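You operate a simulated robot arm through the tools that you are given. There is no shell and no other tool.

The job below is to be done with a simulated robot arm. You get a single attempt, and the scene is never put back.

Task
Pull the tall amp's long pink plug, tune out the hum in PLAY, then plug it back in.
Fine: lay the plug on top meanwhile; the hum lamps read only with the plug out: turn the hum knob till all are dark; do not trip the amp; leave it playing; leave the other knobs.

The check looks at the end state, three seconds after you hand in, the way a careful person would. Anything else that was tipped, shoved, dropped, spilled or broken makes it a failure.

Robot
A 7-joint arm with a three-finger gripper, fixed in place. Base frame: the origin is at the foot of the arm, x ahead of it, y to its left, z up. Units: mm, rad, N and s.
Its first joint turns from -2.897 to 2.897 rad. Payload 2.69 kg.
The tool frame sits at the grasp point between the pads (the TCP): z along the fingers, y along the line on which they close. The tips reach 30 mm beyond it. Largest opening 128 mm; the body of the gripper starts 117 mm behind the TCP.
Orientation is that of the tool frame in the base frame, as [roll, pitch, yaw] about the fixed x, y, z axes, in that order (R = Rz(yaw) Ry(pitch) Rx(roll)). With the fingers straight down and closing along the base's y, the tool's x points along the base's -x, its y along +y and its z along -z.

Tools
- The arm moves only by the tool move_arm. Its argument "commands" is text: rows parted by semicolons, each of 7 numbers parted by spaces: the shift along the base's x, y, z in cm, then the turn, a rotation vector about the base's x, y, z in rad, then the closure in counts, from 0 (fully open) to 255 (shut). In form: x y z ax ay az grip; .... A call has 1 to 20 rows; each row shifts and turns the commanded pose from where the row before left it. Rows are played at 5 a second. More than 50 mm and 0.15 rad between two rows, or a gripper value outside its range, and nothing of the call is played. Where a pose cannot be reached the arm comes as near as it can. A force on the tool above 90 N (or 10 N above the force at the start of the call, whichever is more), or a blocked arm, ends the call early, and 0.2 s more pass. Each finger halts on what it meets, pressing with about 23 N; the grip force reading is that of the motor and also rises with nothing between the fingers. The clock runs only during rows and for 0.2 s after the last one: add rows that do not move to give the fingers time. The reply holds the time, the measured pose of the TCP, the force on the tool along the base axes, the opening and the grip force, in the units named above and with some noise, with the torque about the TCP (base axes, N m) and any sound that the robot's microphone picked up.
- Cameras (640 x 400 px; columns grow to the right, rows downward): "scene" is fixed at [33.1, -503, 1701.9]; the picture's right is [0.56, -0.83, 0.00], its down [-0.27, -0.19, -0.94] and it looks along [0.78, 0.53, -0.33] (base axes); focal length 316 px, centre (320, 200). "wrist" rides on the gripper at [58, 54, -131] in the tool frame; the picture's right is [-0.68, 0.74, 0.00], its down [-0.62, -0.57, -0.55] and it looks along [-0.40, -0.37, 0.84] (tool axes); focal length 234 px, centre (320, 200).
- camera(camera): a new picture of that camera. No time passes.
- raise_lower(by): slides the trunk up (or, below 0, down) by that many mm; the arm rides with it, the base frame stays. It gives what a move gives, with no picture.
- measure_at(camera, pixels): for up to 12 pixels [column, row] of the newest picture of that camera ("zoom" is the newest enlarged one), the place [x, y, z] in the base frame of the surface seen there, good to about 2 mm, but the place of the scene camera against the robot may be out by one fixed shift of up to 25 mm in any direction. No time passes.
- close_up(camera, box): a new picture of the part [left, top, right, bottom] of that camera's present view, enlarged. No time passes.
- hand_in(): hands the job in; it is judged then, once.

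Leave the gripper open and the arm clear of the work at the hand-in unless told otherwise.

The tools are called after "Emit:" by a JSON object that holds its "api" and its "payload". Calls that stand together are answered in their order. move_arm: Moves the arm, as the interface text tells. Its arguments: {"type":"object","properties":{"commands":{"type":"string"}},"required":["commands"]} The other tools are called the same way: raise_lower (by) slides the trunk up or down; camera (camera) takes a picture; measure_at (camera, pixels) gives the place of the surface under pixels of a picture; close_up (camera, box) takes an enlarged picture of a part of a camera's view; hand_in () hands the job in.

At the start:

```text
t: 0.0
eef_pos: [611.9, 185.1, 1493.1]
ee_rot: [3.141, 0.001, 3.14]
contact_force: [-0.7, 0.6, 0.0]
moment: [0.0, 0.0, 0.02]
opening: 128.0
finger_force: 0.1
trunk travel left (down, up): [-150.0, 200.0]
```

scene: 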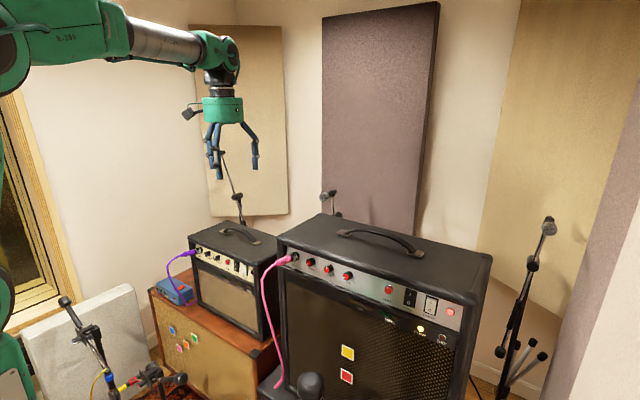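
wrist: 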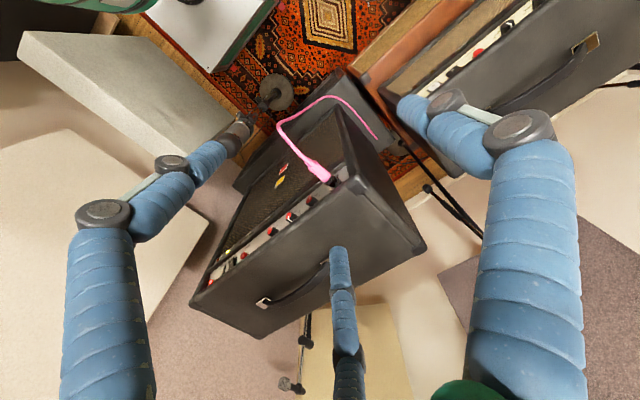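

I see the tall amp on the right, with a pink plug at about (293,257) in the scene picture. I'll look closer at its panel first.

Emit:
{"api": "close_up", "payload": {"camera": "scene", "box": [260, 230, 380, 305]}}

Emit:
{"api": "close_up", "payload": {"camera": "scene", "box": [360, 265, 480, 340]}}

Emit:
{"api": "close_up", "payload": {"camera": "wrist", "box": [190, 130, 430, 310]}}

```text
5.33 times, centred on (320, 268) of scene
```

zoom: 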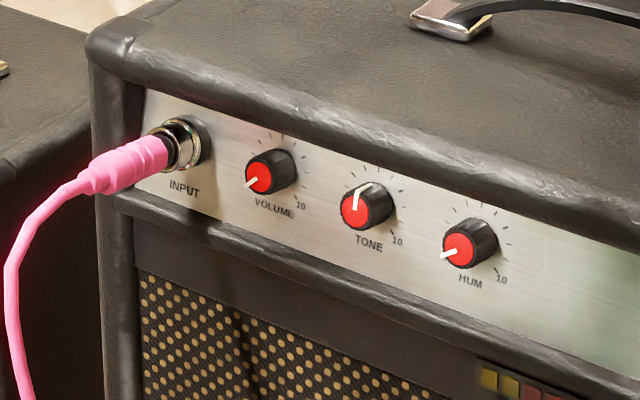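

```text
5.33 times, centred on (420, 302) of scene
```

zoom: 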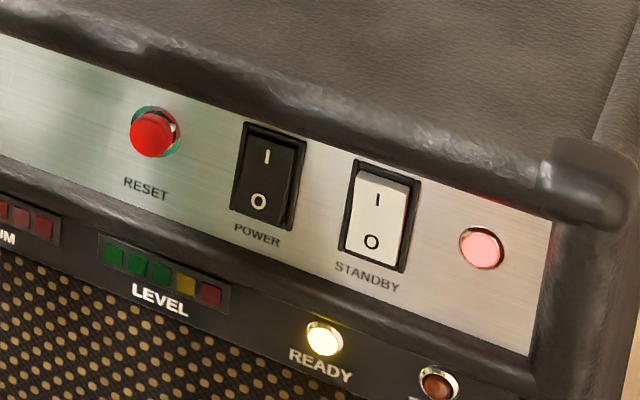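

```text
2.22 times, centred on (310, 220) of wrist
```

zoom: 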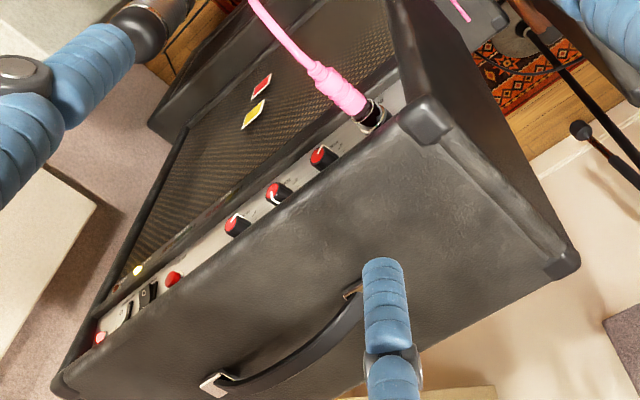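

I can read INPUT, VOLUME, TONE, HUM, RESET, POWER, STANDBY, a READY lamp and another lamp to its right. I'll look at those lamps and at the HUM/LEVEL meters.

Emit:
{"api": "close_up", "payload": {"camera": "scene", "box": [400, 310, 464, 350]}}

Emit:
{"api": "close_up", "payload": {"camera": "scene", "box": [335, 285, 415, 335]}}

Emit:
{"api": "close_up", "payload": {"camera": "scene", "box": [400, 280, 464, 320]}}

Emit:
{"api": "close_up", "payload": {"camera": "scene", "box": [320, 330, 400, 400]}}

Emit:
{"api": "close_up", "payload": {"camera": "scene", "box": [140, 200, 300, 300]}}

```text
10.00 times, centred on (432, 330) of scene
```

zoom: 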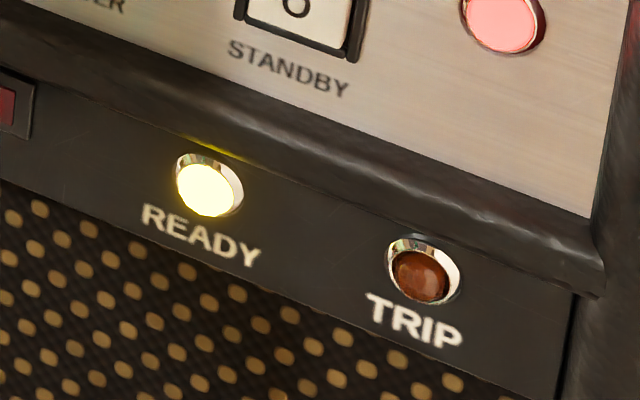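

```text
8.00 times, centred on (375, 310) of scene
```

zoom: 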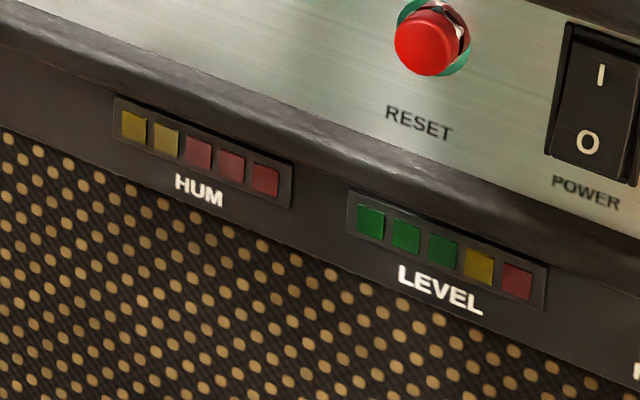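

```text
10.00 times, centred on (432, 300) of scene
```

zoom: 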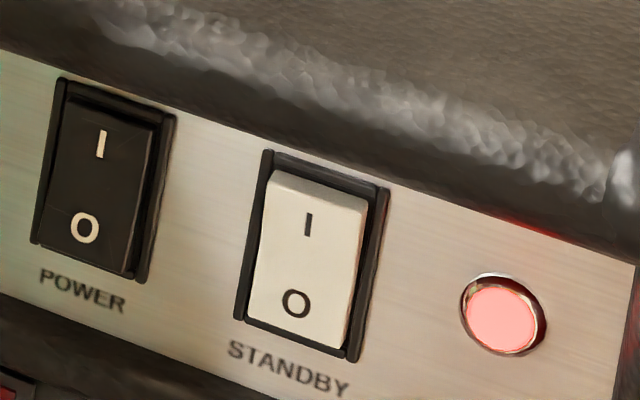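

```text
5.71 times, centred on (360, 365) of scene
```

zoom: 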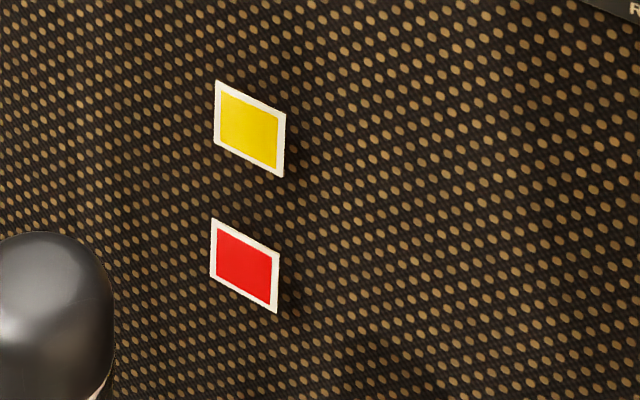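

```text
4.00 times, centred on (220, 250) of scene
```

zoom: 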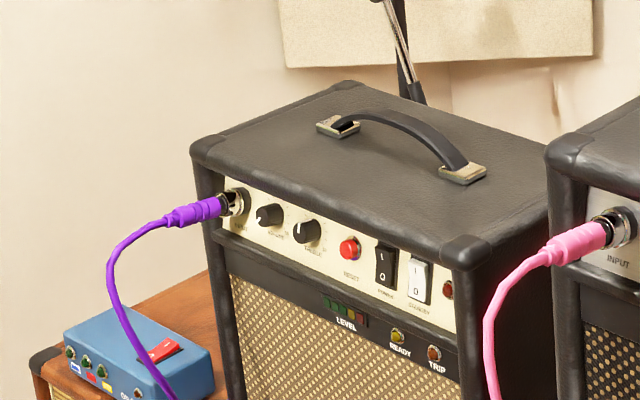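

The HUM lamps are dark with the plug in, TRIP is dark, READY and the pilot are lit. I'll now measure the panel's geometry: first the rockers, to learn which way each is tipped.

Emit:
{"api": "close_up", "payload": {"camera": "scene", "box": [400, 280, 448, 310]}}

```text
13.33 times, centred on (424, 295) of scene
```

zoom: 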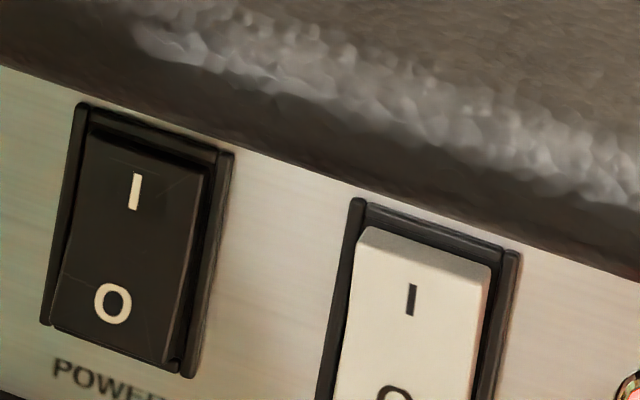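

POWER is tipped with I in (on); STANDBY is tipped with O in (its top side stands out). I'll measure the same features from both cameras to find the scene camera's shift. First a wrist close-up.

Emit:
{"api": "close_up", "payload": {"camera": "wrist", "box": [200, 160, 360, 260]}}

Emit:
{"api": "close_up", "payload": {"camera": "wrist", "box": [270, 150, 350, 200]}}

Emit:
{"api": "close_up", "payload": {"camera": "wrist", "box": [190, 220, 270, 310]}}

```text
4.00 times, centred on (280, 210) of wrist
```

zoom: 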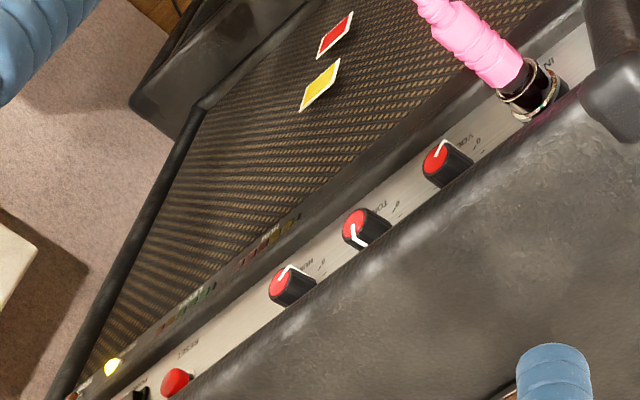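

```text
8.00 times, centred on (310, 175) of wrist
```

zoom: 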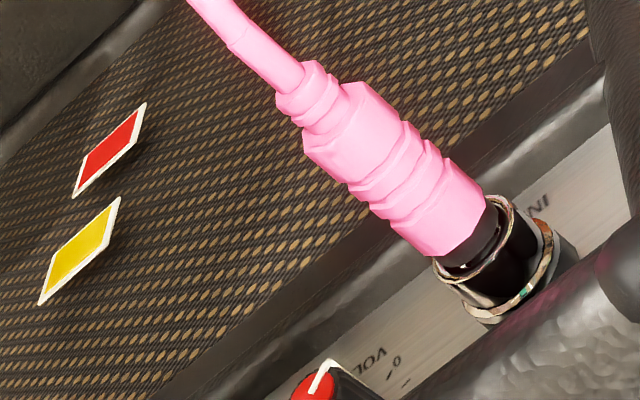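

```text
4.44 times, centred on (230, 265) of wrist
```

zoom: 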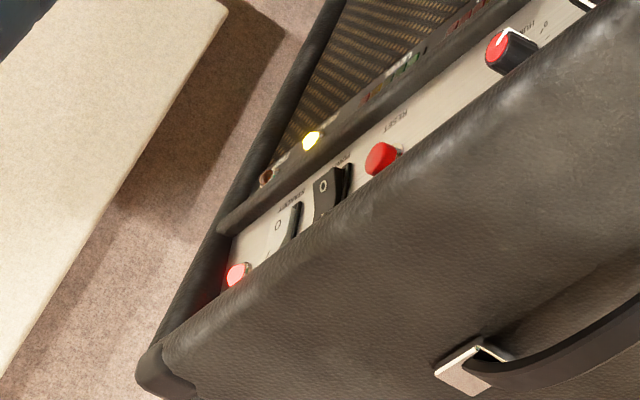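

Next I measure matching points: knob faces VOLUME, TONE, HUM and RESET, plus plug points, in both pictures.

Emit:
{"api": "measure_at", "payload": {"camera": "wrist", "pixels": [[309.3, 200], [288.8, 216.5], [270.5, 230.3], [244.3, 255.3], [313.7, 163.7], [320, 171], [326.2, 179.4], [305.5, 160], [350, 190], [270, 270]]}}

Emit:
{"api": "measure_at", "payload": {"camera": "scene", "pixels": [[308.4, 263.4], [326.6, 269.8], [346.1, 276.9], [388.5, 289.5], [277, 263.7], [281, 262], [287, 260.6], [295, 257], [340, 262], [358, 278]]}}

```text
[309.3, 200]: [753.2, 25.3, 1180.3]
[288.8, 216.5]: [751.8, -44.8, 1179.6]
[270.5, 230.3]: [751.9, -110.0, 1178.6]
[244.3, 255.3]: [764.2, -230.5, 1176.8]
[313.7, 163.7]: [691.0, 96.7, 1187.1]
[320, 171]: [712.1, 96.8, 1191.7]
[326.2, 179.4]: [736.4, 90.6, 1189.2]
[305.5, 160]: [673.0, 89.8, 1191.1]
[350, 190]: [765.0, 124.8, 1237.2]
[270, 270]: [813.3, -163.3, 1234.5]
```

```text
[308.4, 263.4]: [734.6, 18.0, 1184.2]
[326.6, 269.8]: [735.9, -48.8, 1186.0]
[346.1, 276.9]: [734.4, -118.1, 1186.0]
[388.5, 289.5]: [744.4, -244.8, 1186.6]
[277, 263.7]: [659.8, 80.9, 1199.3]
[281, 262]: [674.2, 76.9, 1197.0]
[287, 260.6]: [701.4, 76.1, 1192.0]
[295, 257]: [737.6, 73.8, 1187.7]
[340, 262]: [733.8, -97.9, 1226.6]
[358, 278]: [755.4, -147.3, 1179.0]
```

The scene camera appears shifted by roughly (+17, +7, -6) mm to reach the robot's frame. I'll measure the panel channel around the HUM knob, the STANDBY rocker, the mic in front of the amp, the top and the jack.

Emit:
{"api": "measure_at", "payload": {"camera": "scene", "pixels": [[349.5, 268.5], [344, 284], [342.5, 289], [340.6, 295], [357, 264], [356, 257], [355, 250], [310, 385], [318, 376], [300, 235], [283, 238], [487, 262]]}}

Emit:
{"api": "measure_at", "payload": {"camera": "scene", "pixels": [[430, 300], [431, 298], [430, 307], [429, 312], [429, 309], [409, 292], [408, 302], [437, 306], [424, 303], [430, 315], [432, 292], [350, 229]]}}

Emit:
{"api": "move_arm", "payload": {"commands": "0 0 0 0 0 0 0"}}

```text
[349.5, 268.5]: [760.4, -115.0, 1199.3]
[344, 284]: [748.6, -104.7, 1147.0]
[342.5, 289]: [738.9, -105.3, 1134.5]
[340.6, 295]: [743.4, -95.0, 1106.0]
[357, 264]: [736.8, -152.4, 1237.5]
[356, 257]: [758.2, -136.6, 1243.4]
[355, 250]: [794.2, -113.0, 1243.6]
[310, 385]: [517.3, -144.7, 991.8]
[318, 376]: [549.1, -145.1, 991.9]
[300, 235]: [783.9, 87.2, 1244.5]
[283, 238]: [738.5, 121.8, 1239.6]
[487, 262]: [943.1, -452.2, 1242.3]
```

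```text
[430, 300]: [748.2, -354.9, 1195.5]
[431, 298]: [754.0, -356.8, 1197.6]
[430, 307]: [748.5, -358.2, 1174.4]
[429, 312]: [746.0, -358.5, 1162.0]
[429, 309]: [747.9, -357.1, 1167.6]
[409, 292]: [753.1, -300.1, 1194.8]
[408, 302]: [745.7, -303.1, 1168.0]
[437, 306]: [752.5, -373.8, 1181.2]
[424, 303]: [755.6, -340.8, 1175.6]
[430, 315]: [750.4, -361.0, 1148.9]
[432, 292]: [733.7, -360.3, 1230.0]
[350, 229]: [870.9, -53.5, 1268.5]
```

```text
t: 0.4
eef_pos: [612.0, 185.5, 1491.2]
ee_rot: [3.141, 0.0, 3.141]
contact_force: [-0.8, -0.3, 0.1]
moment: [0.03, 0.03, 0.02]
opening: 128.1
finger_force: 0.1
trunk travel left (down, up): [-150.0, 200.0]
```

No sound so far. The panel leans back about 12°, and there is a mic standing near (530,-140,990). Before moving I want to see the gripper's fingers closely.

Emit:
{"api": "close_up", "payload": {"camera": "scene", "box": [160, 60, 300, 180]}}

Emit:
{"api": "camera", "payload": {"camera": "wrist"}}

Emit:
{"api": "measure_at", "payload": {"camera": "scene", "pixels": [[208, 175], [218, 176], [256, 166], [222, 110], [190, 114], [238, 198], [330, 197], [550, 225], [65, 300], [280, 390], [265, 300], [270, 340]]}}

Emit:
{"api": "measure_at", "payload": {"camera": "wrist", "pixels": [[240, 125], [338, 252], [403, 107], [280, 92], [200, 165], [437, 130], [345, 350], [375, 135], [340, 100], [285, 125], [510, 130]]}}

```text
3.33 times, centred on (230, 120) of scene
```

zoom: 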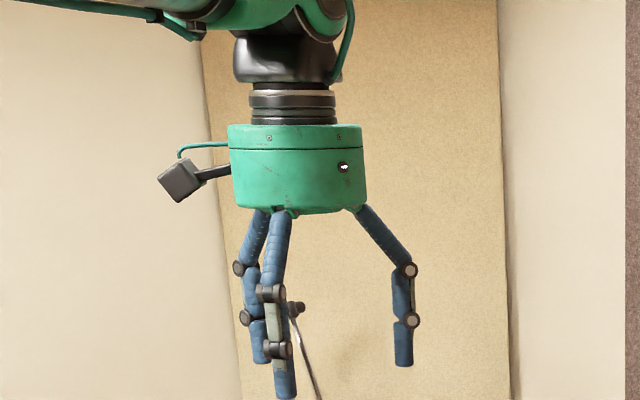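

```text
taken
```

wrist: 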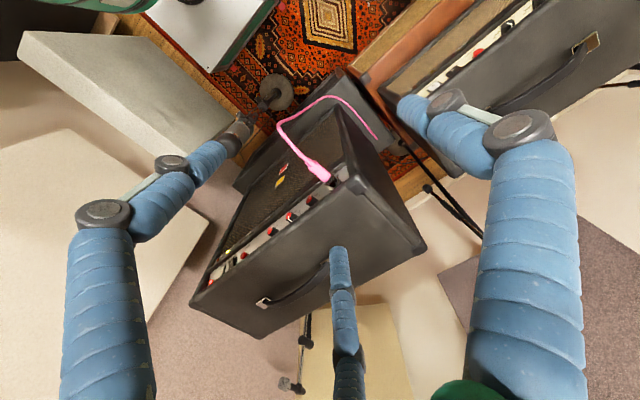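

```text
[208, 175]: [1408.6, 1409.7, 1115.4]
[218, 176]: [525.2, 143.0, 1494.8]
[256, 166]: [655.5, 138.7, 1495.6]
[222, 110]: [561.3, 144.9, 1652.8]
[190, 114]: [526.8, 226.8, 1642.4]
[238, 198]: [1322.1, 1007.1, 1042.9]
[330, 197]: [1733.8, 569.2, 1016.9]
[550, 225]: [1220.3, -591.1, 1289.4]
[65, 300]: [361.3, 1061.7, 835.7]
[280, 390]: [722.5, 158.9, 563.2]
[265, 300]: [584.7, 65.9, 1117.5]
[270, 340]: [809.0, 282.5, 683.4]
```

```text
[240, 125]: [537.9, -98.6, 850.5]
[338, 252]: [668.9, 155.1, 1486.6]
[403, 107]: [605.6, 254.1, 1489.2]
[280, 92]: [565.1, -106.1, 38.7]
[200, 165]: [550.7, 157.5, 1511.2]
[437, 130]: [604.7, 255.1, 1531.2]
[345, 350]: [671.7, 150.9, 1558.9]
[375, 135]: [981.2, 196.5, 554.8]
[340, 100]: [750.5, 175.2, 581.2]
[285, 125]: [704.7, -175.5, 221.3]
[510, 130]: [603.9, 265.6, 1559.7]
```

The picture shows a hand with three fingers at 120° (tips near (606,254), (669,155), (550,155)), unlike the two-finger description. I'll half-close the gripper in free air to see how the fingers move.

Emit:
{"api": "move_arm", "payload": {"commands": "0 0 0 0 0 0 155; 0 0 0 0 0 0 155; 0 0 0 0 0 0 155"}}

Emit:
{"api": "camera", "payload": {"camera": "wrist"}}

Emit:
{"api": "close_up", "payload": {"camera": "scene", "box": [160, 60, 300, 180]}}

```text
t: 1.2
eef_pos: [613.2, 185.6, 1492.6]
ee_rot: [-3.141, -0.001, -3.141]
contact_force: [0.2, -0.2, -0.4]
moment: [0.04, 0.02, 0.02]
opening: 50.3
finger_force: 0.1
trunk travel left (down, up): [-150.0, 200.0]
```

```text
taken
```

wrist: 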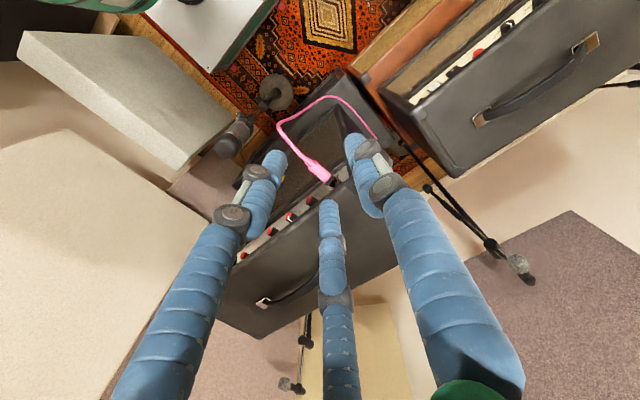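

```text
3.33 times, centred on (230, 120) of scene
```

zoom: 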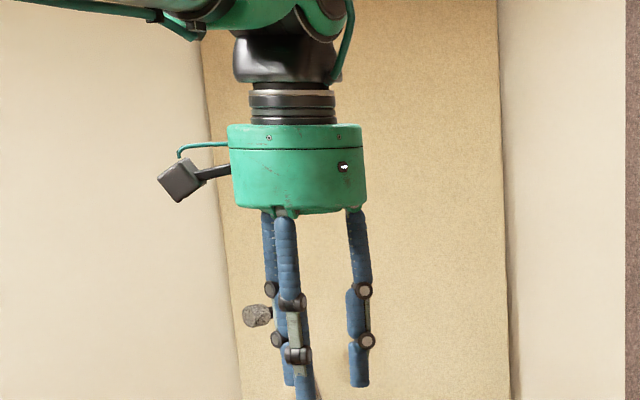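

The three fingers close together toward the centre. I'll measure their tips now.

Emit:
{"api": "measure_at", "payload": {"camera": "wrist", "pixels": [[275, 158], [352, 142], [328, 205], [260, 215], [368, 195], [328, 230], [265, 175], [370, 165]]}}

Emit:
{"api": "close_up", "payload": {"camera": "wrist", "box": [220, 110, 440, 250]}}

```text
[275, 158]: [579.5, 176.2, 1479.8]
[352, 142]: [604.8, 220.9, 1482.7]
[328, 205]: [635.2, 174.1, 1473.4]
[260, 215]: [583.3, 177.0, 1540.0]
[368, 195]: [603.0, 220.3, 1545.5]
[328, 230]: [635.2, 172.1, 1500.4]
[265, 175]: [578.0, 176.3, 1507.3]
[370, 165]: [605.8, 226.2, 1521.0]
```

```text
2.86 times, centred on (330, 180) of wrist
```

zoom: 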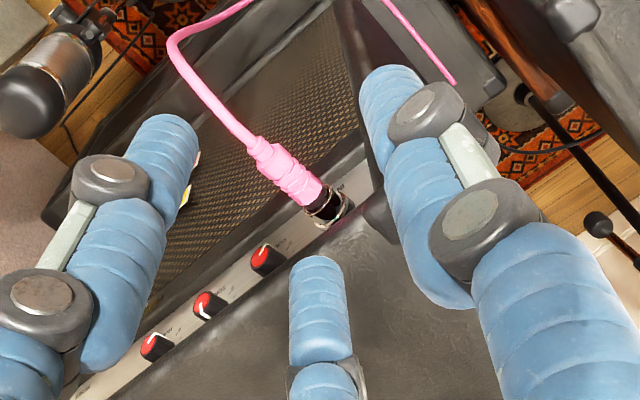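

The rendered fingers sit at 120° at a radius of half the opening plus about 5 mm. I'll open up and move over the amp's front edge near (725,-40,1342) for a closer look, and later a careful touch test of the finger layout.

Emit:
{"api": "move_arm", "payload": {"commands": "1.87 -3.75 -2.5 0 0 0 0; 1.87 -3.75 -2.5 0 0 0 0; 1.87 -3.75 -2.5 0 0 0 0; 1.87 -3.75 -2.5 0 0 0 0; 1.87 -3.75 -2.5 0 0 0 0; 1.87 -3.75 -2.5 0 0 0 0; 0 0 0 0 0 0 0"}}

Emit:
{"api": "camera", "payload": {"camera": "wrist"}}

Emit:
{"api": "camera", "payload": {"camera": "scene"}}

```text
t: 2.8
eef_pos: [724.8, -38.5, 1341.1]
ee_rot: [-3.141, -0.001, -3.141]
contact_force: [-0.3, -1.0, 0.4]
moment: [0.04, 0.03, -0.02]
opening: 128.0
finger_force: 0.0
trunk travel left (down, up): [-150.0, 200.0]
```

```text
taken
```

wrist: 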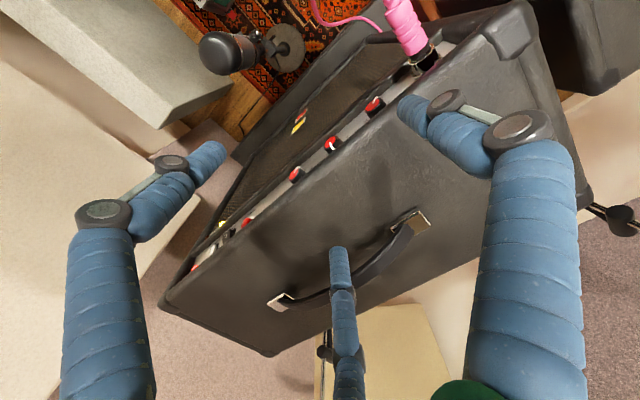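

```text
taken
```

scene: 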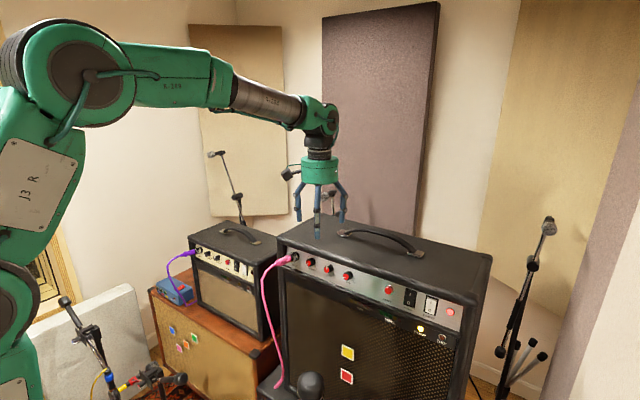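

The hand is above the front edge. Now close-ups from the wrist of the jack and plug and of the knobs.

Emit:
{"api": "close_up", "payload": {"camera": "wrist", "box": [360, 0, 456, 80]}}

Emit:
{"api": "close_up", "payload": {"camera": "wrist", "box": [180, 80, 420, 280]}}

Emit:
{"api": "measure_at", "payload": {"camera": "wrist", "pixels": [[380, 104], [350, 130], [320, 155], [400, 80], [450, 30], [500, 30], [440, 60], [350, 200], [280, 300], [420, 220], [370, 265], [170, 300]]}}

```text
5.00 times, centred on (408, 40) of wrist
```

zoom: 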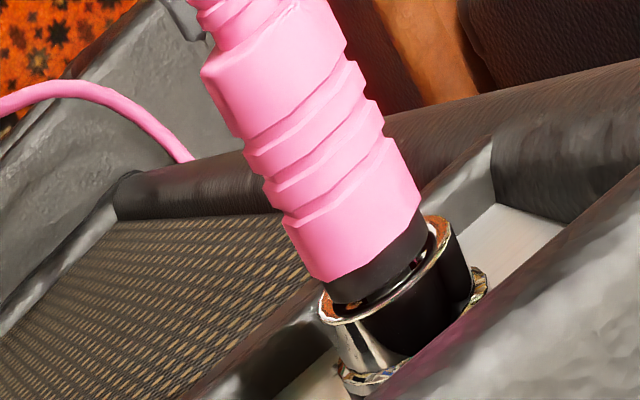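

```text
2.00 times, centred on (300, 180) of wrist
```

zoom: 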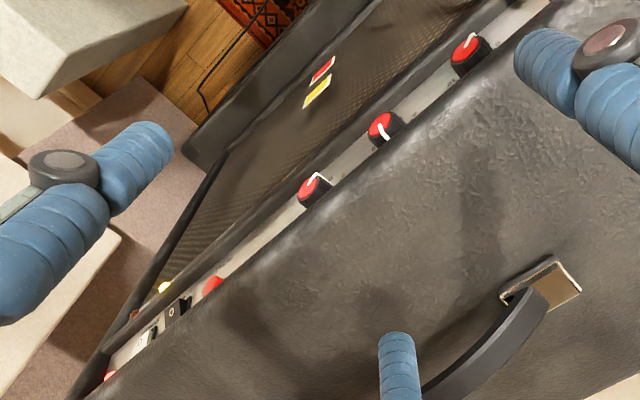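

```text
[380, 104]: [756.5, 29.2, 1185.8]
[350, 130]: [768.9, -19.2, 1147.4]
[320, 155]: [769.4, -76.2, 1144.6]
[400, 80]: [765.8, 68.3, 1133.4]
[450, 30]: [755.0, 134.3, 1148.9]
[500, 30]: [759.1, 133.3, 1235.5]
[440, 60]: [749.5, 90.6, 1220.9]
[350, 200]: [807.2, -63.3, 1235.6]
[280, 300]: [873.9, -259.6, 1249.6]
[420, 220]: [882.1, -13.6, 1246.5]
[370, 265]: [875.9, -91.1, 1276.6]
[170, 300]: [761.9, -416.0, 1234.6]
```

Amp top is at z≈1236. I'll measure the plug's outline in a fresh enlarged view.

Emit:
{"api": "close_up", "payload": {"camera": "wrist", "box": [360, 0, 456, 80]}}

Emit:
{"api": "measure_at", "payload": {"camera": "zoom", "pixels": [[215, 85], [330, 20], [275, 50], [260, 160], [370, 100], [312, 130], [325, 270], [405, 185], [365, 225], [350, 285], [405, 245], [385, 270]]}}

Emit:
{"api": "measure_at", "payload": {"camera": "zoom", "pixels": [[330, 315], [430, 235], [400, 310], [460, 270], [350, 360], [375, 345], [220, 10], [480, 290], [540, 230], [250, 110], [345, 45], [440, 260]]}}

```text
5.00 times, centred on (408, 40) of wrist
```

zoom: 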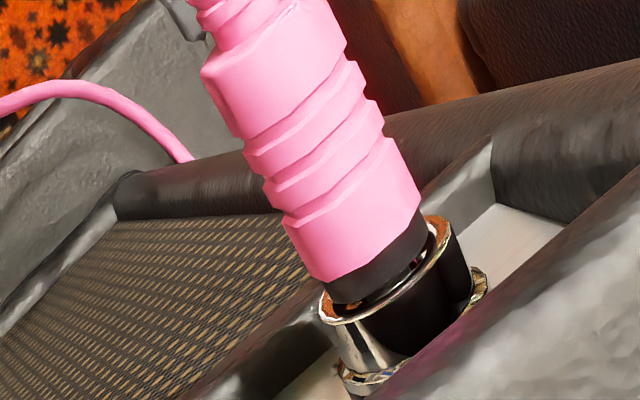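

```text
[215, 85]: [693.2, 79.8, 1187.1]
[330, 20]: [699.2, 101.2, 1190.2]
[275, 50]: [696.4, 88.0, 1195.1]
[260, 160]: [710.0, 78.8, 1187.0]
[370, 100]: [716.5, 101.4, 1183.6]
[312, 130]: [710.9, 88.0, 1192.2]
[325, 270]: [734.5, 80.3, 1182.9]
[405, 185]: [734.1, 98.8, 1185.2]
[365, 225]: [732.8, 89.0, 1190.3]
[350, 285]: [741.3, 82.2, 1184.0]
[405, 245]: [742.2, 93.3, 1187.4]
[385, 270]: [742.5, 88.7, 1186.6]
```

```text
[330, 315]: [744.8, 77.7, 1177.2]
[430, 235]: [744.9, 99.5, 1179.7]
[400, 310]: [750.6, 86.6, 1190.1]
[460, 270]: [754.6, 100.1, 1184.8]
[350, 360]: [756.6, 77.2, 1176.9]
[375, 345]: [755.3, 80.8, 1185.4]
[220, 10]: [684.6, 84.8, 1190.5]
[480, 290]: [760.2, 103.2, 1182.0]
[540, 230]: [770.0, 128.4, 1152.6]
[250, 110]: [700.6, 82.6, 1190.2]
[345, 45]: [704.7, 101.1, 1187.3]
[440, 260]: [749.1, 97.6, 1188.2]
```

The plug sleeve is about 24 mm thick, axis at y≈89.5, z≈1182 at x=700 sloping down toward the jack; the jack ring face is at x≈745. Now I test whether the rendered +x finger is real: the hand is so placed that only that finger is over the amp top (z 1236). I lower gently.

Emit:
{"api": "move_arm", "payload": {"commands": "0 0 -4 0 0 0 0; 0 0 -2.6 0 0 0 0; 0 0 0 0 0 0 0"}}

Emit:
{"api": "close_up", "payload": {"camera": "scene", "box": [270, 180, 400, 280]}}

```text
t: 3.6
eef_pos: [721.8, -38.3, 1274.4]
ee_rot: [3.14, 0.0, 3.141]
contact_force: [-0.6, 0.7, 0.6]
moment: [0.0, -0.01, -0.04]
opening: 128.2
finger_force: 0.1
trunk travel left (down, up): [-150.0, 200.0]
```

```text
4.00 times, centred on (335, 230) of scene
```

zoom: 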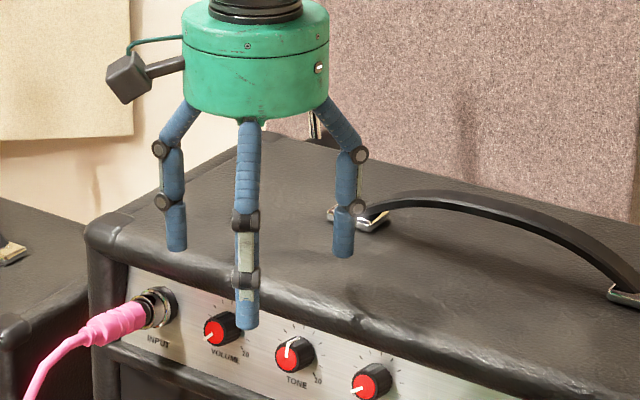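

The tips hang some way above the top. I lower by small steps and watch the force.

Emit:
{"api": "move_arm", "payload": {"commands": "0 0 -0.2 0 0 0 0; 0 0 -0.2 0 0 0 0; 0 0 -0.2 0 0 0 0; 0 0 -0.2 0 0 0 0; 0 0 0 0 0 0 0"}}

```text
t: 4.8
eef_pos: [723.9, -39.3, 1268.1]
ee_rot: [3.14, 0.0, -3.14]
contact_force: [-1.2, 0.1, 0.6]
moment: [0.03, -0.01, 0.02]
opening: 128.1
finger_force: 0.0
trunk travel left (down, up): [-150.0, 200.0]
```

No contact at z 1268. I go on down in 2 mm steps.

Emit:
{"api": "move_arm", "payload": {"commands": "0 0 -0.2 0 0 0 0; 0 0 -0.2 0 0 0 0; 0 0 -0.2 0 0 0 0; 0 0 -0.2 0 0 0 0; 0 0 0 0 0 0 0"}}

Emit:
{"api": "close_up", "payload": {"camera": "scene", "box": [270, 180, 400, 280]}}

```text
t: 6.0
eef_pos: [724.3, -39.0, 1259.8]
ee_rot: [-3.141, 0.001, 3.141]
contact_force: [-0.7, -0.7, 0.5]
moment: [0.01, -0.02, -0.01]
opening: 127.9
finger_force: 0.1
trunk travel left (down, up): [-150.0, 200.0]
```

```text
4.00 times, centred on (335, 230) of scene
```

zoom: 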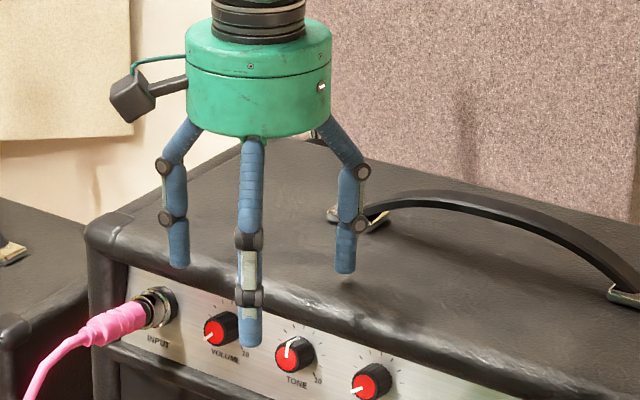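

Still no force at 1260, and the picture shows the +x finger's tip just above the top (its shadow just below it at (345,290) of the zoom). I lower further, 2 mm at a time.

Emit:
{"api": "move_arm", "payload": {"commands": "0 0 -0.2 0 0 0 0; 0 0 -0.2 0 0 0 0; 0 0 -0.1 0 0 0 0; 0 0 0 0 0 0 0"}}

Emit:
{"api": "close_up", "payload": {"camera": "scene", "box": [270, 180, 400, 280]}}

```text
t: 7.0
eef_pos: [725.0, -37.9, 1254.7]
ee_rot: [-3.141, 0.0, 3.141]
contact_force: [0.2, 0.7, 0.4]
moment: [-0.01, 0.0, 0.02]
opening: 128.1
finger_force: 0.0
trunk travel left (down, up): [-150.0, 200.0]
```

```text
4.00 times, centred on (335, 230) of scene
```

zoom: 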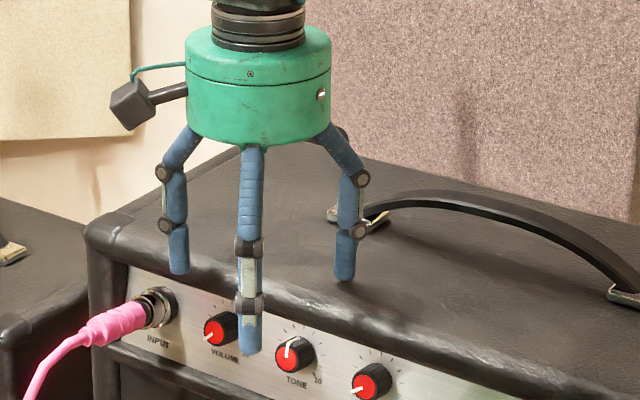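

Now the tip visually almost touches. I lower in 1 mm steps.

Emit:
{"api": "move_arm", "payload": {"commands": "0 0 -0.1 0 0 0 0; 0 0 -0.1 0 0 0 0; 0 0 -0.1 0 0 0 0; 0 0 0 0 0 0 0"}}

```text
t: 8.0
eef_pos: [724.8, -39.8, 1253.1]
ee_rot: [-3.141, -0.002, 3.141]
contact_force: [-0.1, -0.1, -0.1]
moment: [0.0, -0.02, 0.0]
opening: 128.0
finger_force: 0.1
trunk travel left (down, up): [-150.0, 200.0]
```

Emit:
{"api": "move_arm", "payload": {"commands": "0 0 -0.1 0 0 0 0; 0 0 -0.1 0 0 0 0; 0 0 -0.1 0 0 0 0; 0 0 0 0 0 0 0"}}

Emit:
{"api": "close_up", "payload": {"camera": "scene", "box": [270, 180, 400, 280]}}

```text
t: 9.0
eef_pos: [724.9, -39.9, 1250.3]
ee_rot: [3.141, 0.001, -3.14]
contact_force: [2.3, 2.6, 9.7]
moment: [-0.38, -0.73, 0.26]
opening: 128.2
finger_force: 0.1
trunk travel left (down, up): [-150.0, 200.0]
```

```text
4.00 times, centred on (335, 230) of scene
```

zoom: 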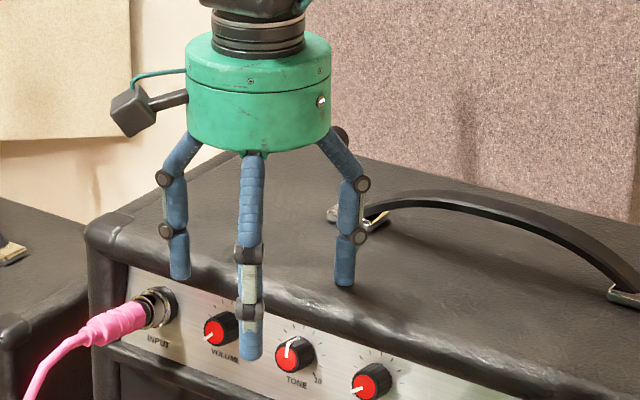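

Contact at z≈1250 with 9.7 N, and the torque puts it at about (+70,-43) from the tool axis: the third finger is real, so this is a three-jaw hand, with tips only ~15 mm beyond the TCP when fully open. I now lift and back off to about (600,-39,1310), then pitch the tool to point at the panel (forward, 12.7° down).

Emit:
{"api": "move_arm", "payload": {"commands": "0 0 3 0 0 0 0; -3 0 3 0 0 0 0; -4.8 0 0 0 0 0 0; -4.8 0 0 0 0 0 0; 0 0 0 0 0 0 0"}}

Emit:
{"api": "move_arm", "payload": {"commands": "0 0 0 0 -0.1349 0 0; 0 0 0 0 -0.1349 0 0; 0 0 0 0 -0.1349 0 0; 0 0 0 0 -0.1349 0 0; 0 0 0 0 -0.1349 0 0; 0 0 0 0 -0.1349 0 0; 0 0 0 0 -0.1349 0 0; 0 0 0 0 -0.1349 0 0; 0 0 0 0 -0.1349 0 0; 0 0 0 0 -0.1349 0 0; 0 0 0 0 0 0 0"}}

Emit:
{"api": "camera", "payload": {"camera": "wrist"}}

Emit:
{"api": "camera", "payload": {"camera": "scene"}}

```text
t: 10.2
eef_pos: [597.3, -39.4, 1309.3]
ee_rot: [3.141, 0.002, 3.141]
contact_force: [-0.7, -0.1, 0.6]
moment: [0.0, -0.1, 0.01]
opening: 128.3
finger_force: 0.0
trunk travel left (down, up): [-150.0, 200.0]
```

```text
t: 12.6
eef_pos: [596.4, -32.7, 1310.9]
ee_rot: [3.115, 1.263, -3.141]
contact_force: [-2.7, 0.7, 3.7]
moment: [-0.04, 0.34, -0.06]
opening: 128.1
finger_force: 0.1
out of reach, approached as far as the arm can: row 10
trunk travel left (down, up): [-150.0, 200.0]
```

```text
taken
```

wrist: 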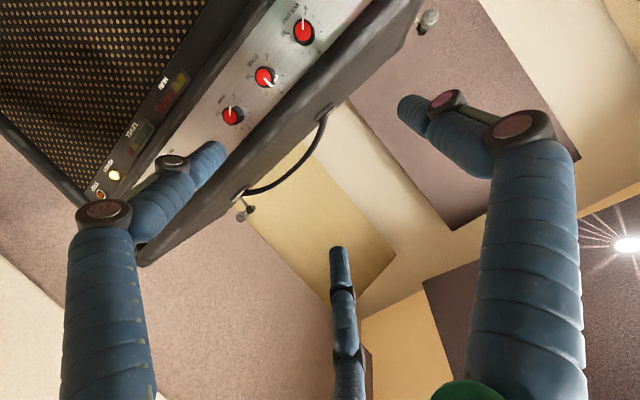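

```text
taken
```

scene: 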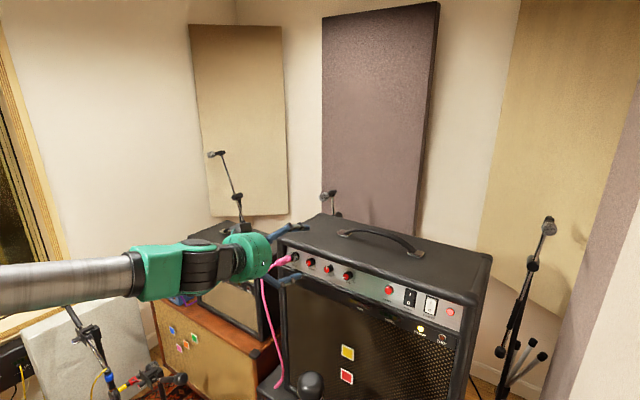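

The pitch stopped at 1.263 rad (a reach limit), and the wrist view shows the panel, knobs and lamps from below. I move right by 16 cm, away from the pink cable (which bulges out to about x 600, y 73), then lower the trunk so that the arm reaches the panel height in a better posture.

Emit:
{"api": "move_arm", "payload": {"commands": "0 -4 0 0 0 0 0; 0 -4 0 0 0 0 0; 0 -4 0 0 0 0 0; 0 -4 0 0 0 0 0; 0 0 0 0 0 0 0"}}

Emit:
{"api": "raise_lower", "payload": {"by": -100}}

Emit:
{"api": "camera", "payload": {"camera": "wrist"}}

Emit:
{"api": "camera", "payload": {"camera": "scene"}}

```text
t: 13.8
eef_pos: [598.5, -193.6, 1309.6]
ee_rot: [3.114, 1.254, 3.139]
contact_force: [1.3, 0.1, -0.8]
moment: [0.04, 0.01, 0.07]
opening: 128.1
finger_force: 0.0
trunk travel left (down, up): [-150.0, 200.0]
```

```text
t: 15.1
eef_pos: [600.3, -193.3, 1209.6]
ee_rot: [3.116, 1.256, 3.141]
contact_force: [-0.9, 0.2, 0.1]
moment: [-0.03, 0.01, 0.02]
opening: 127.9
finger_force: 0.1
trunk travel left (down, up): [-50.0, 300.0]
```

```text
taken
```

wrist: 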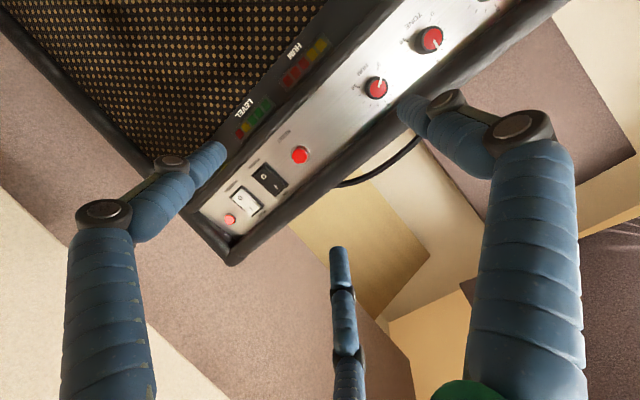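

```text
taken
```

scene: 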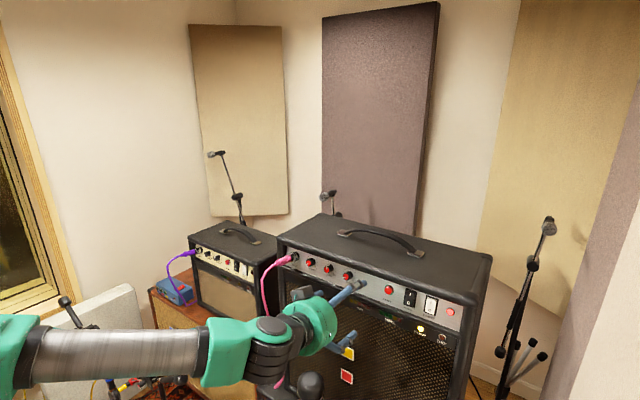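

Now the wrist camera looks at the panel from the front. I take close-ups of the rockers, knobs and lamps and measure them.

Emit:
{"api": "close_up", "payload": {"camera": "wrist", "box": [190, 120, 350, 260]}}

Emit:
{"api": "close_up", "payload": {"camera": "wrist", "box": [330, 0, 490, 110]}}

Emit:
{"api": "measure_at", "payload": {"camera": "wrist", "pixels": [[242, 191], [235, 201], [250, 201], [246, 200], [265, 176], [275, 185], [230, 219], [300, 155], [377, 87], [432, 39], [360, 110], [340, 90]]}}

```text
2.86 times, centred on (270, 190) of wrist
```

zoom: 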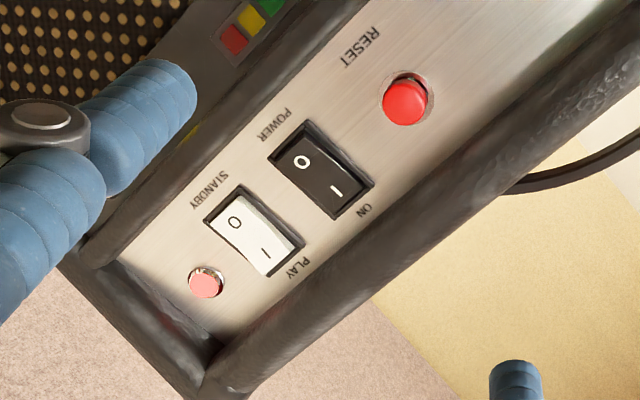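

```text
3.64 times, centred on (410, 55) of wrist
```

zoom: 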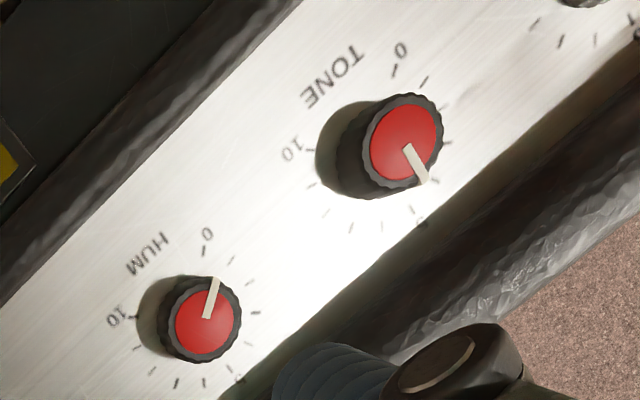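

```text
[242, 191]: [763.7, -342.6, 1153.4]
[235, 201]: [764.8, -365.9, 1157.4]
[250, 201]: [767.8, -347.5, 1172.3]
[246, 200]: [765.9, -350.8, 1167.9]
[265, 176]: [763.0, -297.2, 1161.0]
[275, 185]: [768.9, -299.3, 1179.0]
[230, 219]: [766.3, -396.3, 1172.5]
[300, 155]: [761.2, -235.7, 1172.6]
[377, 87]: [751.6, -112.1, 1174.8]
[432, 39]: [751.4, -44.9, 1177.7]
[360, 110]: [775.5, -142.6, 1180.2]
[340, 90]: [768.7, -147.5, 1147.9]
```

The panel shows "PLAY" above the I end of the STANDBY rocker and "ON" above POWER's I end. I zoom further to see which end of the rocker is pressed.

Emit:
{"api": "close_up", "payload": {"camera": "wrist", "box": [235, 155, 291, 225]}}

Emit:
{"api": "measure_at", "payload": {"camera": "zoom", "pixels": [[50, 100], [80, 130], [110, 160], [140, 200], [165, 235], [200, 270], [230, 60], [260, 90], [290, 120], [330, 150], [360, 180], [390, 210]]}}

```text
5.71 times, centred on (263, 190) of wrist
```

zoom: 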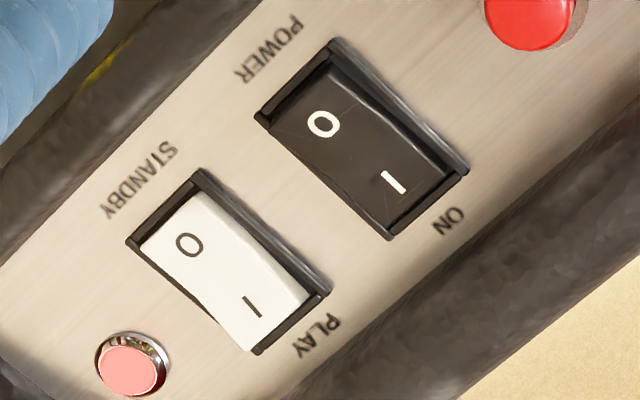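

```text
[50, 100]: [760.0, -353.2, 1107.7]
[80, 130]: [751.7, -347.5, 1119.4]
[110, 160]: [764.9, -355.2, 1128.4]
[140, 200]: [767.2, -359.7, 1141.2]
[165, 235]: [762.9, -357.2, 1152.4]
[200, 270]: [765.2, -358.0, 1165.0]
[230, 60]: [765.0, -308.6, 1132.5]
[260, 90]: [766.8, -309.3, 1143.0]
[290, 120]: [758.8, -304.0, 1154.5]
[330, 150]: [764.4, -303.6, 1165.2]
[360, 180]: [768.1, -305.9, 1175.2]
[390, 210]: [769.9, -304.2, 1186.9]
```

POWER has its O end out (ON). I measure the upper part of the STANDBY rocker to settle its state.

Emit:
{"api": "measure_at", "payload": {"camera": "zoom", "pixels": [[170, 225], [190, 245], [210, 265], [230, 285], [250, 305], [265, 322], [280, 300], [240, 335], [235, 315], [300, 330], [330, 310], [120, 285]]}}

Emit:
{"api": "close_up", "payload": {"camera": "wrist", "box": [220, 30, 340, 150]}}

```text
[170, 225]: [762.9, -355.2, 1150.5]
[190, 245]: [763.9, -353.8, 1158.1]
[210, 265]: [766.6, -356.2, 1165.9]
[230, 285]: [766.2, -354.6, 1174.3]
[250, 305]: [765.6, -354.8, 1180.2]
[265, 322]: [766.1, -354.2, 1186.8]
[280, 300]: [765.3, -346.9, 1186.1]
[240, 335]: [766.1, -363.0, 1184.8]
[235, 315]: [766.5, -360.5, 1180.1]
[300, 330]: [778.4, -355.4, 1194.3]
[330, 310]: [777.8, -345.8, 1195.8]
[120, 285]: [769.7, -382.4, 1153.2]
```

```text
3.33 times, centred on (280, 90) of wrist
```

zoom: 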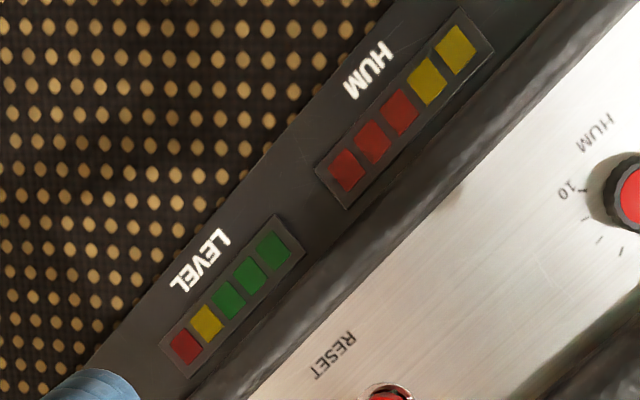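

STANDBY's I end stands out about 11 mm and its O end only 6 mm, so the amp is in STANDBY now, the right state for pulling the plug. I rotate the tool back to vertical while rising, then go to the plug.

Emit:
{"api": "move_arm", "payload": {"commands": "0 0 1 0 0.1349 0 0; 0 0 1 0 0.1349 0 0; 0 0 1 0 0.1349 0 0; 0 0 1 0 0.1349 0 0; 0 0 1 0 0.1349 0 0; 0 0 1 0 0.1349 0 0; 0 0 1 0 0.1349 0 0; 0 0 1 0 0.1349 0 0; 0 0 1 0 0.1349 0 0; 0 0 1 0 0.1349 0 0; 0 0 0 0 0 0 0"}}

```text
t: 17.5
eef_pos: [598.5, -193.3, 1309.5]
ee_rot: [3.116, -0.095, 3.14]
contact_force: [0.3, -0.1, -0.9]
moment: [0.0, 0.08, -0.03]
opening: 127.9
finger_force: 0.1
trunk travel left (down, up): [-50.0, 300.0]
```

The commanded pose was held at the reached one, so the tool is now 0.095 rad past vertical. I correct that, set the opening to about 74 mm, and travel high to above the plug's rear part at (690, 81, 1300), with the single finger on the plug's left and the two fingers on its right.

Emit:
{"api": "move_arm", "payload": {"commands": "0 0 0 -0.0256 -0.095 0 108; 1.525 4.58 -0.16 0 0 0 108; 1.525 4.58 -0.16 0 0 0 108; 1.525 4.58 -0.16 0 0 0 108; 1.525 4.58 -0.16 0 0 0 108; 1.525 4.58 -0.16 0 0 0 108; 1.525 4.58 -0.16 0 0 0 108; 0 0 0 0 0 0 108; 0 0 0 0 0 0 108"}}

Emit:
{"api": "camera", "payload": {"camera": "wrist"}}

Emit:
{"api": "close_up", "payload": {"camera": "scene", "box": [220, 170, 360, 290]}}

```text
t: 19.5
eef_pos: [691.6, 82.2, 1297.4]
ee_rot: [-3.142, 0.002, 3.139]
contact_force: [0.6, 0.4, 0.2]
moment: [-0.02, -0.01, 0.03]
opening: 73.5
finger_force: 0.0
trunk travel left (down, up): [-50.0, 300.0]
```

```text
taken
```

wrist: 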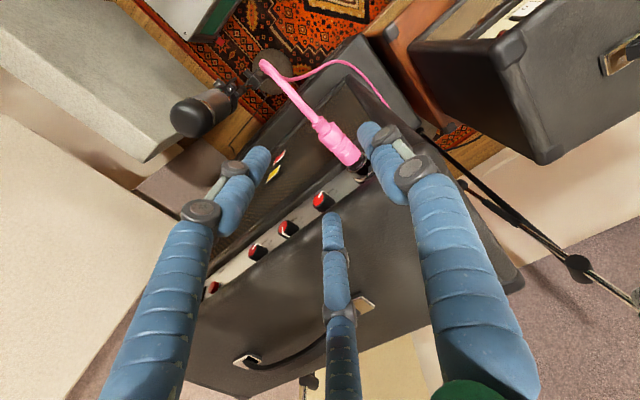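

```text
3.33 times, centred on (290, 230) of scene
```

zoom: 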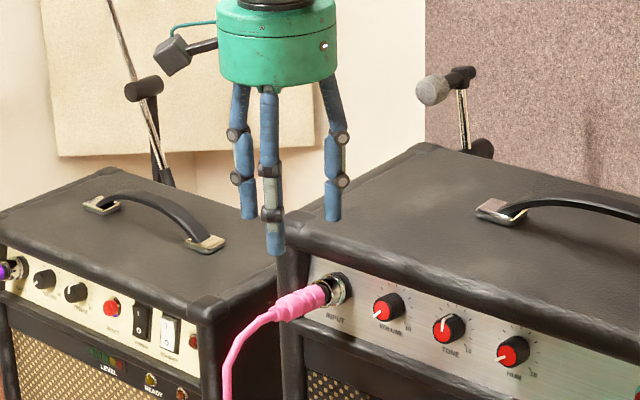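

I take a wrist close-up to refine plug and finger positions.

Emit:
{"api": "close_up", "payload": {"camera": "wrist", "box": [240, 90, 400, 230]}}

Emit:
{"api": "measure_at", "payload": {"camera": "zoom", "pixels": [[220, 90], [245, 120], [260, 140], [280, 165], [300, 185], [320, 205], [340, 225], [265, 165], [305, 140], [300, 205], [335, 175], [350, 235]]}}

Emit:
{"api": "measure_at", "payload": {"camera": "zoom", "pixels": [[90, 170], [75, 165], [60, 200], [360, 95], [365, 100], [380, 110], [255, 355], [260, 380], [248, 360], [275, 360], [100, 180], [345, 100]]}}

```text
2.86 times, centred on (320, 160) of wrist
```

zoom: 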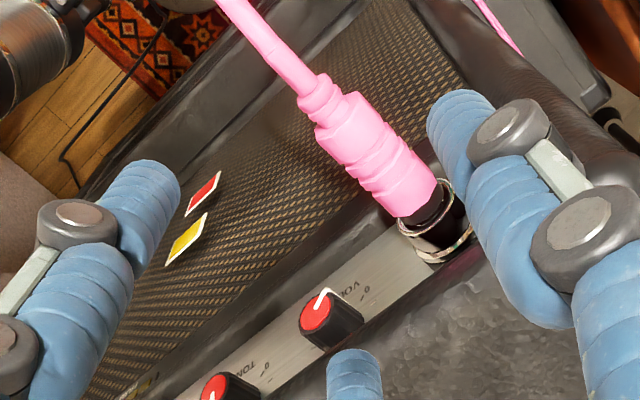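

```text
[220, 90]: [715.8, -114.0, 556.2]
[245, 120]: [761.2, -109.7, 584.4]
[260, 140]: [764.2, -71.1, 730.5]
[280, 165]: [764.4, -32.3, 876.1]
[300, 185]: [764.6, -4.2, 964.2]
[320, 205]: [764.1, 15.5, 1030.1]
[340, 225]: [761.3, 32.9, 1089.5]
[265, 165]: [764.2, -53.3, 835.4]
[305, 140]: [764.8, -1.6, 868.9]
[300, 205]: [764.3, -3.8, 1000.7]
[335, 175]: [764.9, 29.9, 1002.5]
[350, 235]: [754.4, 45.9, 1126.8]
```

```text
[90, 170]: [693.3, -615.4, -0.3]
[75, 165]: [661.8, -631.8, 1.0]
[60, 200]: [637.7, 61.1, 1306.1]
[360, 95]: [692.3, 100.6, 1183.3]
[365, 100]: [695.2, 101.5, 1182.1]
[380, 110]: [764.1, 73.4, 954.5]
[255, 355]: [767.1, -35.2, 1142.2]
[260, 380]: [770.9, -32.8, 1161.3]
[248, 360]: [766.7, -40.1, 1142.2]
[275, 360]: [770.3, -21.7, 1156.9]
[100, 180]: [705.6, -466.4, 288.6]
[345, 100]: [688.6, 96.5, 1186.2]
```

I re-measure with pixels read off this actual zoom picture (plug sleeve from (340,115) to (415,195); finger tips at (460,105), (165,190), (350,360)).

Emit:
{"api": "measure_at", "payload": {"camera": "zoom", "pixels": [[315, 92], [325, 105], [342, 113], [355, 130], [375, 155], [395, 180], [410, 195], [322, 132], [365, 97], [345, 165], [400, 140], [385, 212]]}}

Emit:
{"api": "measure_at", "payload": {"camera": "zoom", "pixels": [[433, 182], [420, 215], [440, 200], [405, 228], [450, 220], [440, 110], [465, 95], [450, 150], [165, 180], [130, 170], [350, 355], [340, 375]]}}

```text
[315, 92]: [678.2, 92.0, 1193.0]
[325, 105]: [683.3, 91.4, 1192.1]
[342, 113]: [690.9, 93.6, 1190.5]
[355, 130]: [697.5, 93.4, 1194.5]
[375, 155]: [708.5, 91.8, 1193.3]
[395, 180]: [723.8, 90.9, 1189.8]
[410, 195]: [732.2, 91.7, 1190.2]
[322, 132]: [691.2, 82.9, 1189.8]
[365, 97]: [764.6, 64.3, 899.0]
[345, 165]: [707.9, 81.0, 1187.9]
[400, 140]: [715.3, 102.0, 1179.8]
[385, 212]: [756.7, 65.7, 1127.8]
```

```text
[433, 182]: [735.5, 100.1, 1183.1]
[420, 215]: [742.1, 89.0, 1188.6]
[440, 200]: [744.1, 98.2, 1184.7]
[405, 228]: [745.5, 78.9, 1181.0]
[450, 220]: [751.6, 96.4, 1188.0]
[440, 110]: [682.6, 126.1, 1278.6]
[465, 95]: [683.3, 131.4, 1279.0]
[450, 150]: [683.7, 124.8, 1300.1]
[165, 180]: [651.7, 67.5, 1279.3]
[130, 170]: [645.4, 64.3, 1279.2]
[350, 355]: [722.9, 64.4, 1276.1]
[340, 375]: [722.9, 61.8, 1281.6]
```

The fingers act like 8 mm radius rods, tips ~21 mm past the TCP at this opening. The plug axis is at y≈90, z≈1180 at x=710. I descend at x≈690 to z≈1193 with the plug between the fingers.

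Emit:
{"api": "move_arm", "payload": {"commands": "-0.16 0.11 -4 0 0 0 108; 0 0 -3.5 0 0 0 108; 0 0 -2 0 0 0 108; 0 0 -0.9 0 0 0 108; 0 0 0 0 0 0 108"}}

Emit:
{"api": "camera", "payload": {"camera": "wrist"}}

Emit:
{"api": "close_up", "payload": {"camera": "scene", "box": [230, 200, 350, 290]}}

```text
t: 20.7
eef_pos: [689.3, 83.0, 1195.9]
ee_rot: [3.141, 0.002, 3.14]
contact_force: [0.1, 0.5, 0.0]
moment: [0.01, -0.01, -0.02]
opening: 73.8
finger_force: 0.1
trunk travel left (down, up): [-50.0, 300.0]
```

```text
taken
```

wrist: 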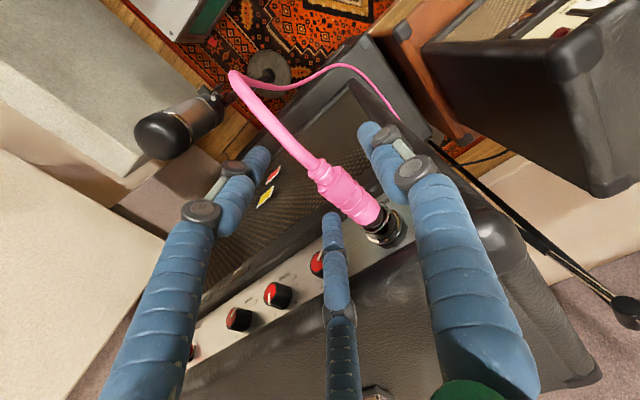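

```text
4.44 times, centred on (290, 245) of scene
```

zoom: 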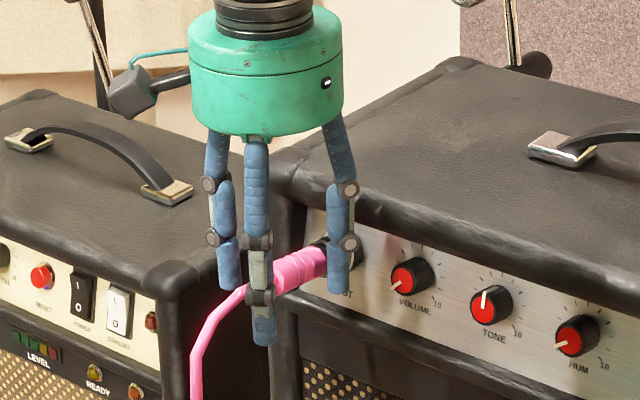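

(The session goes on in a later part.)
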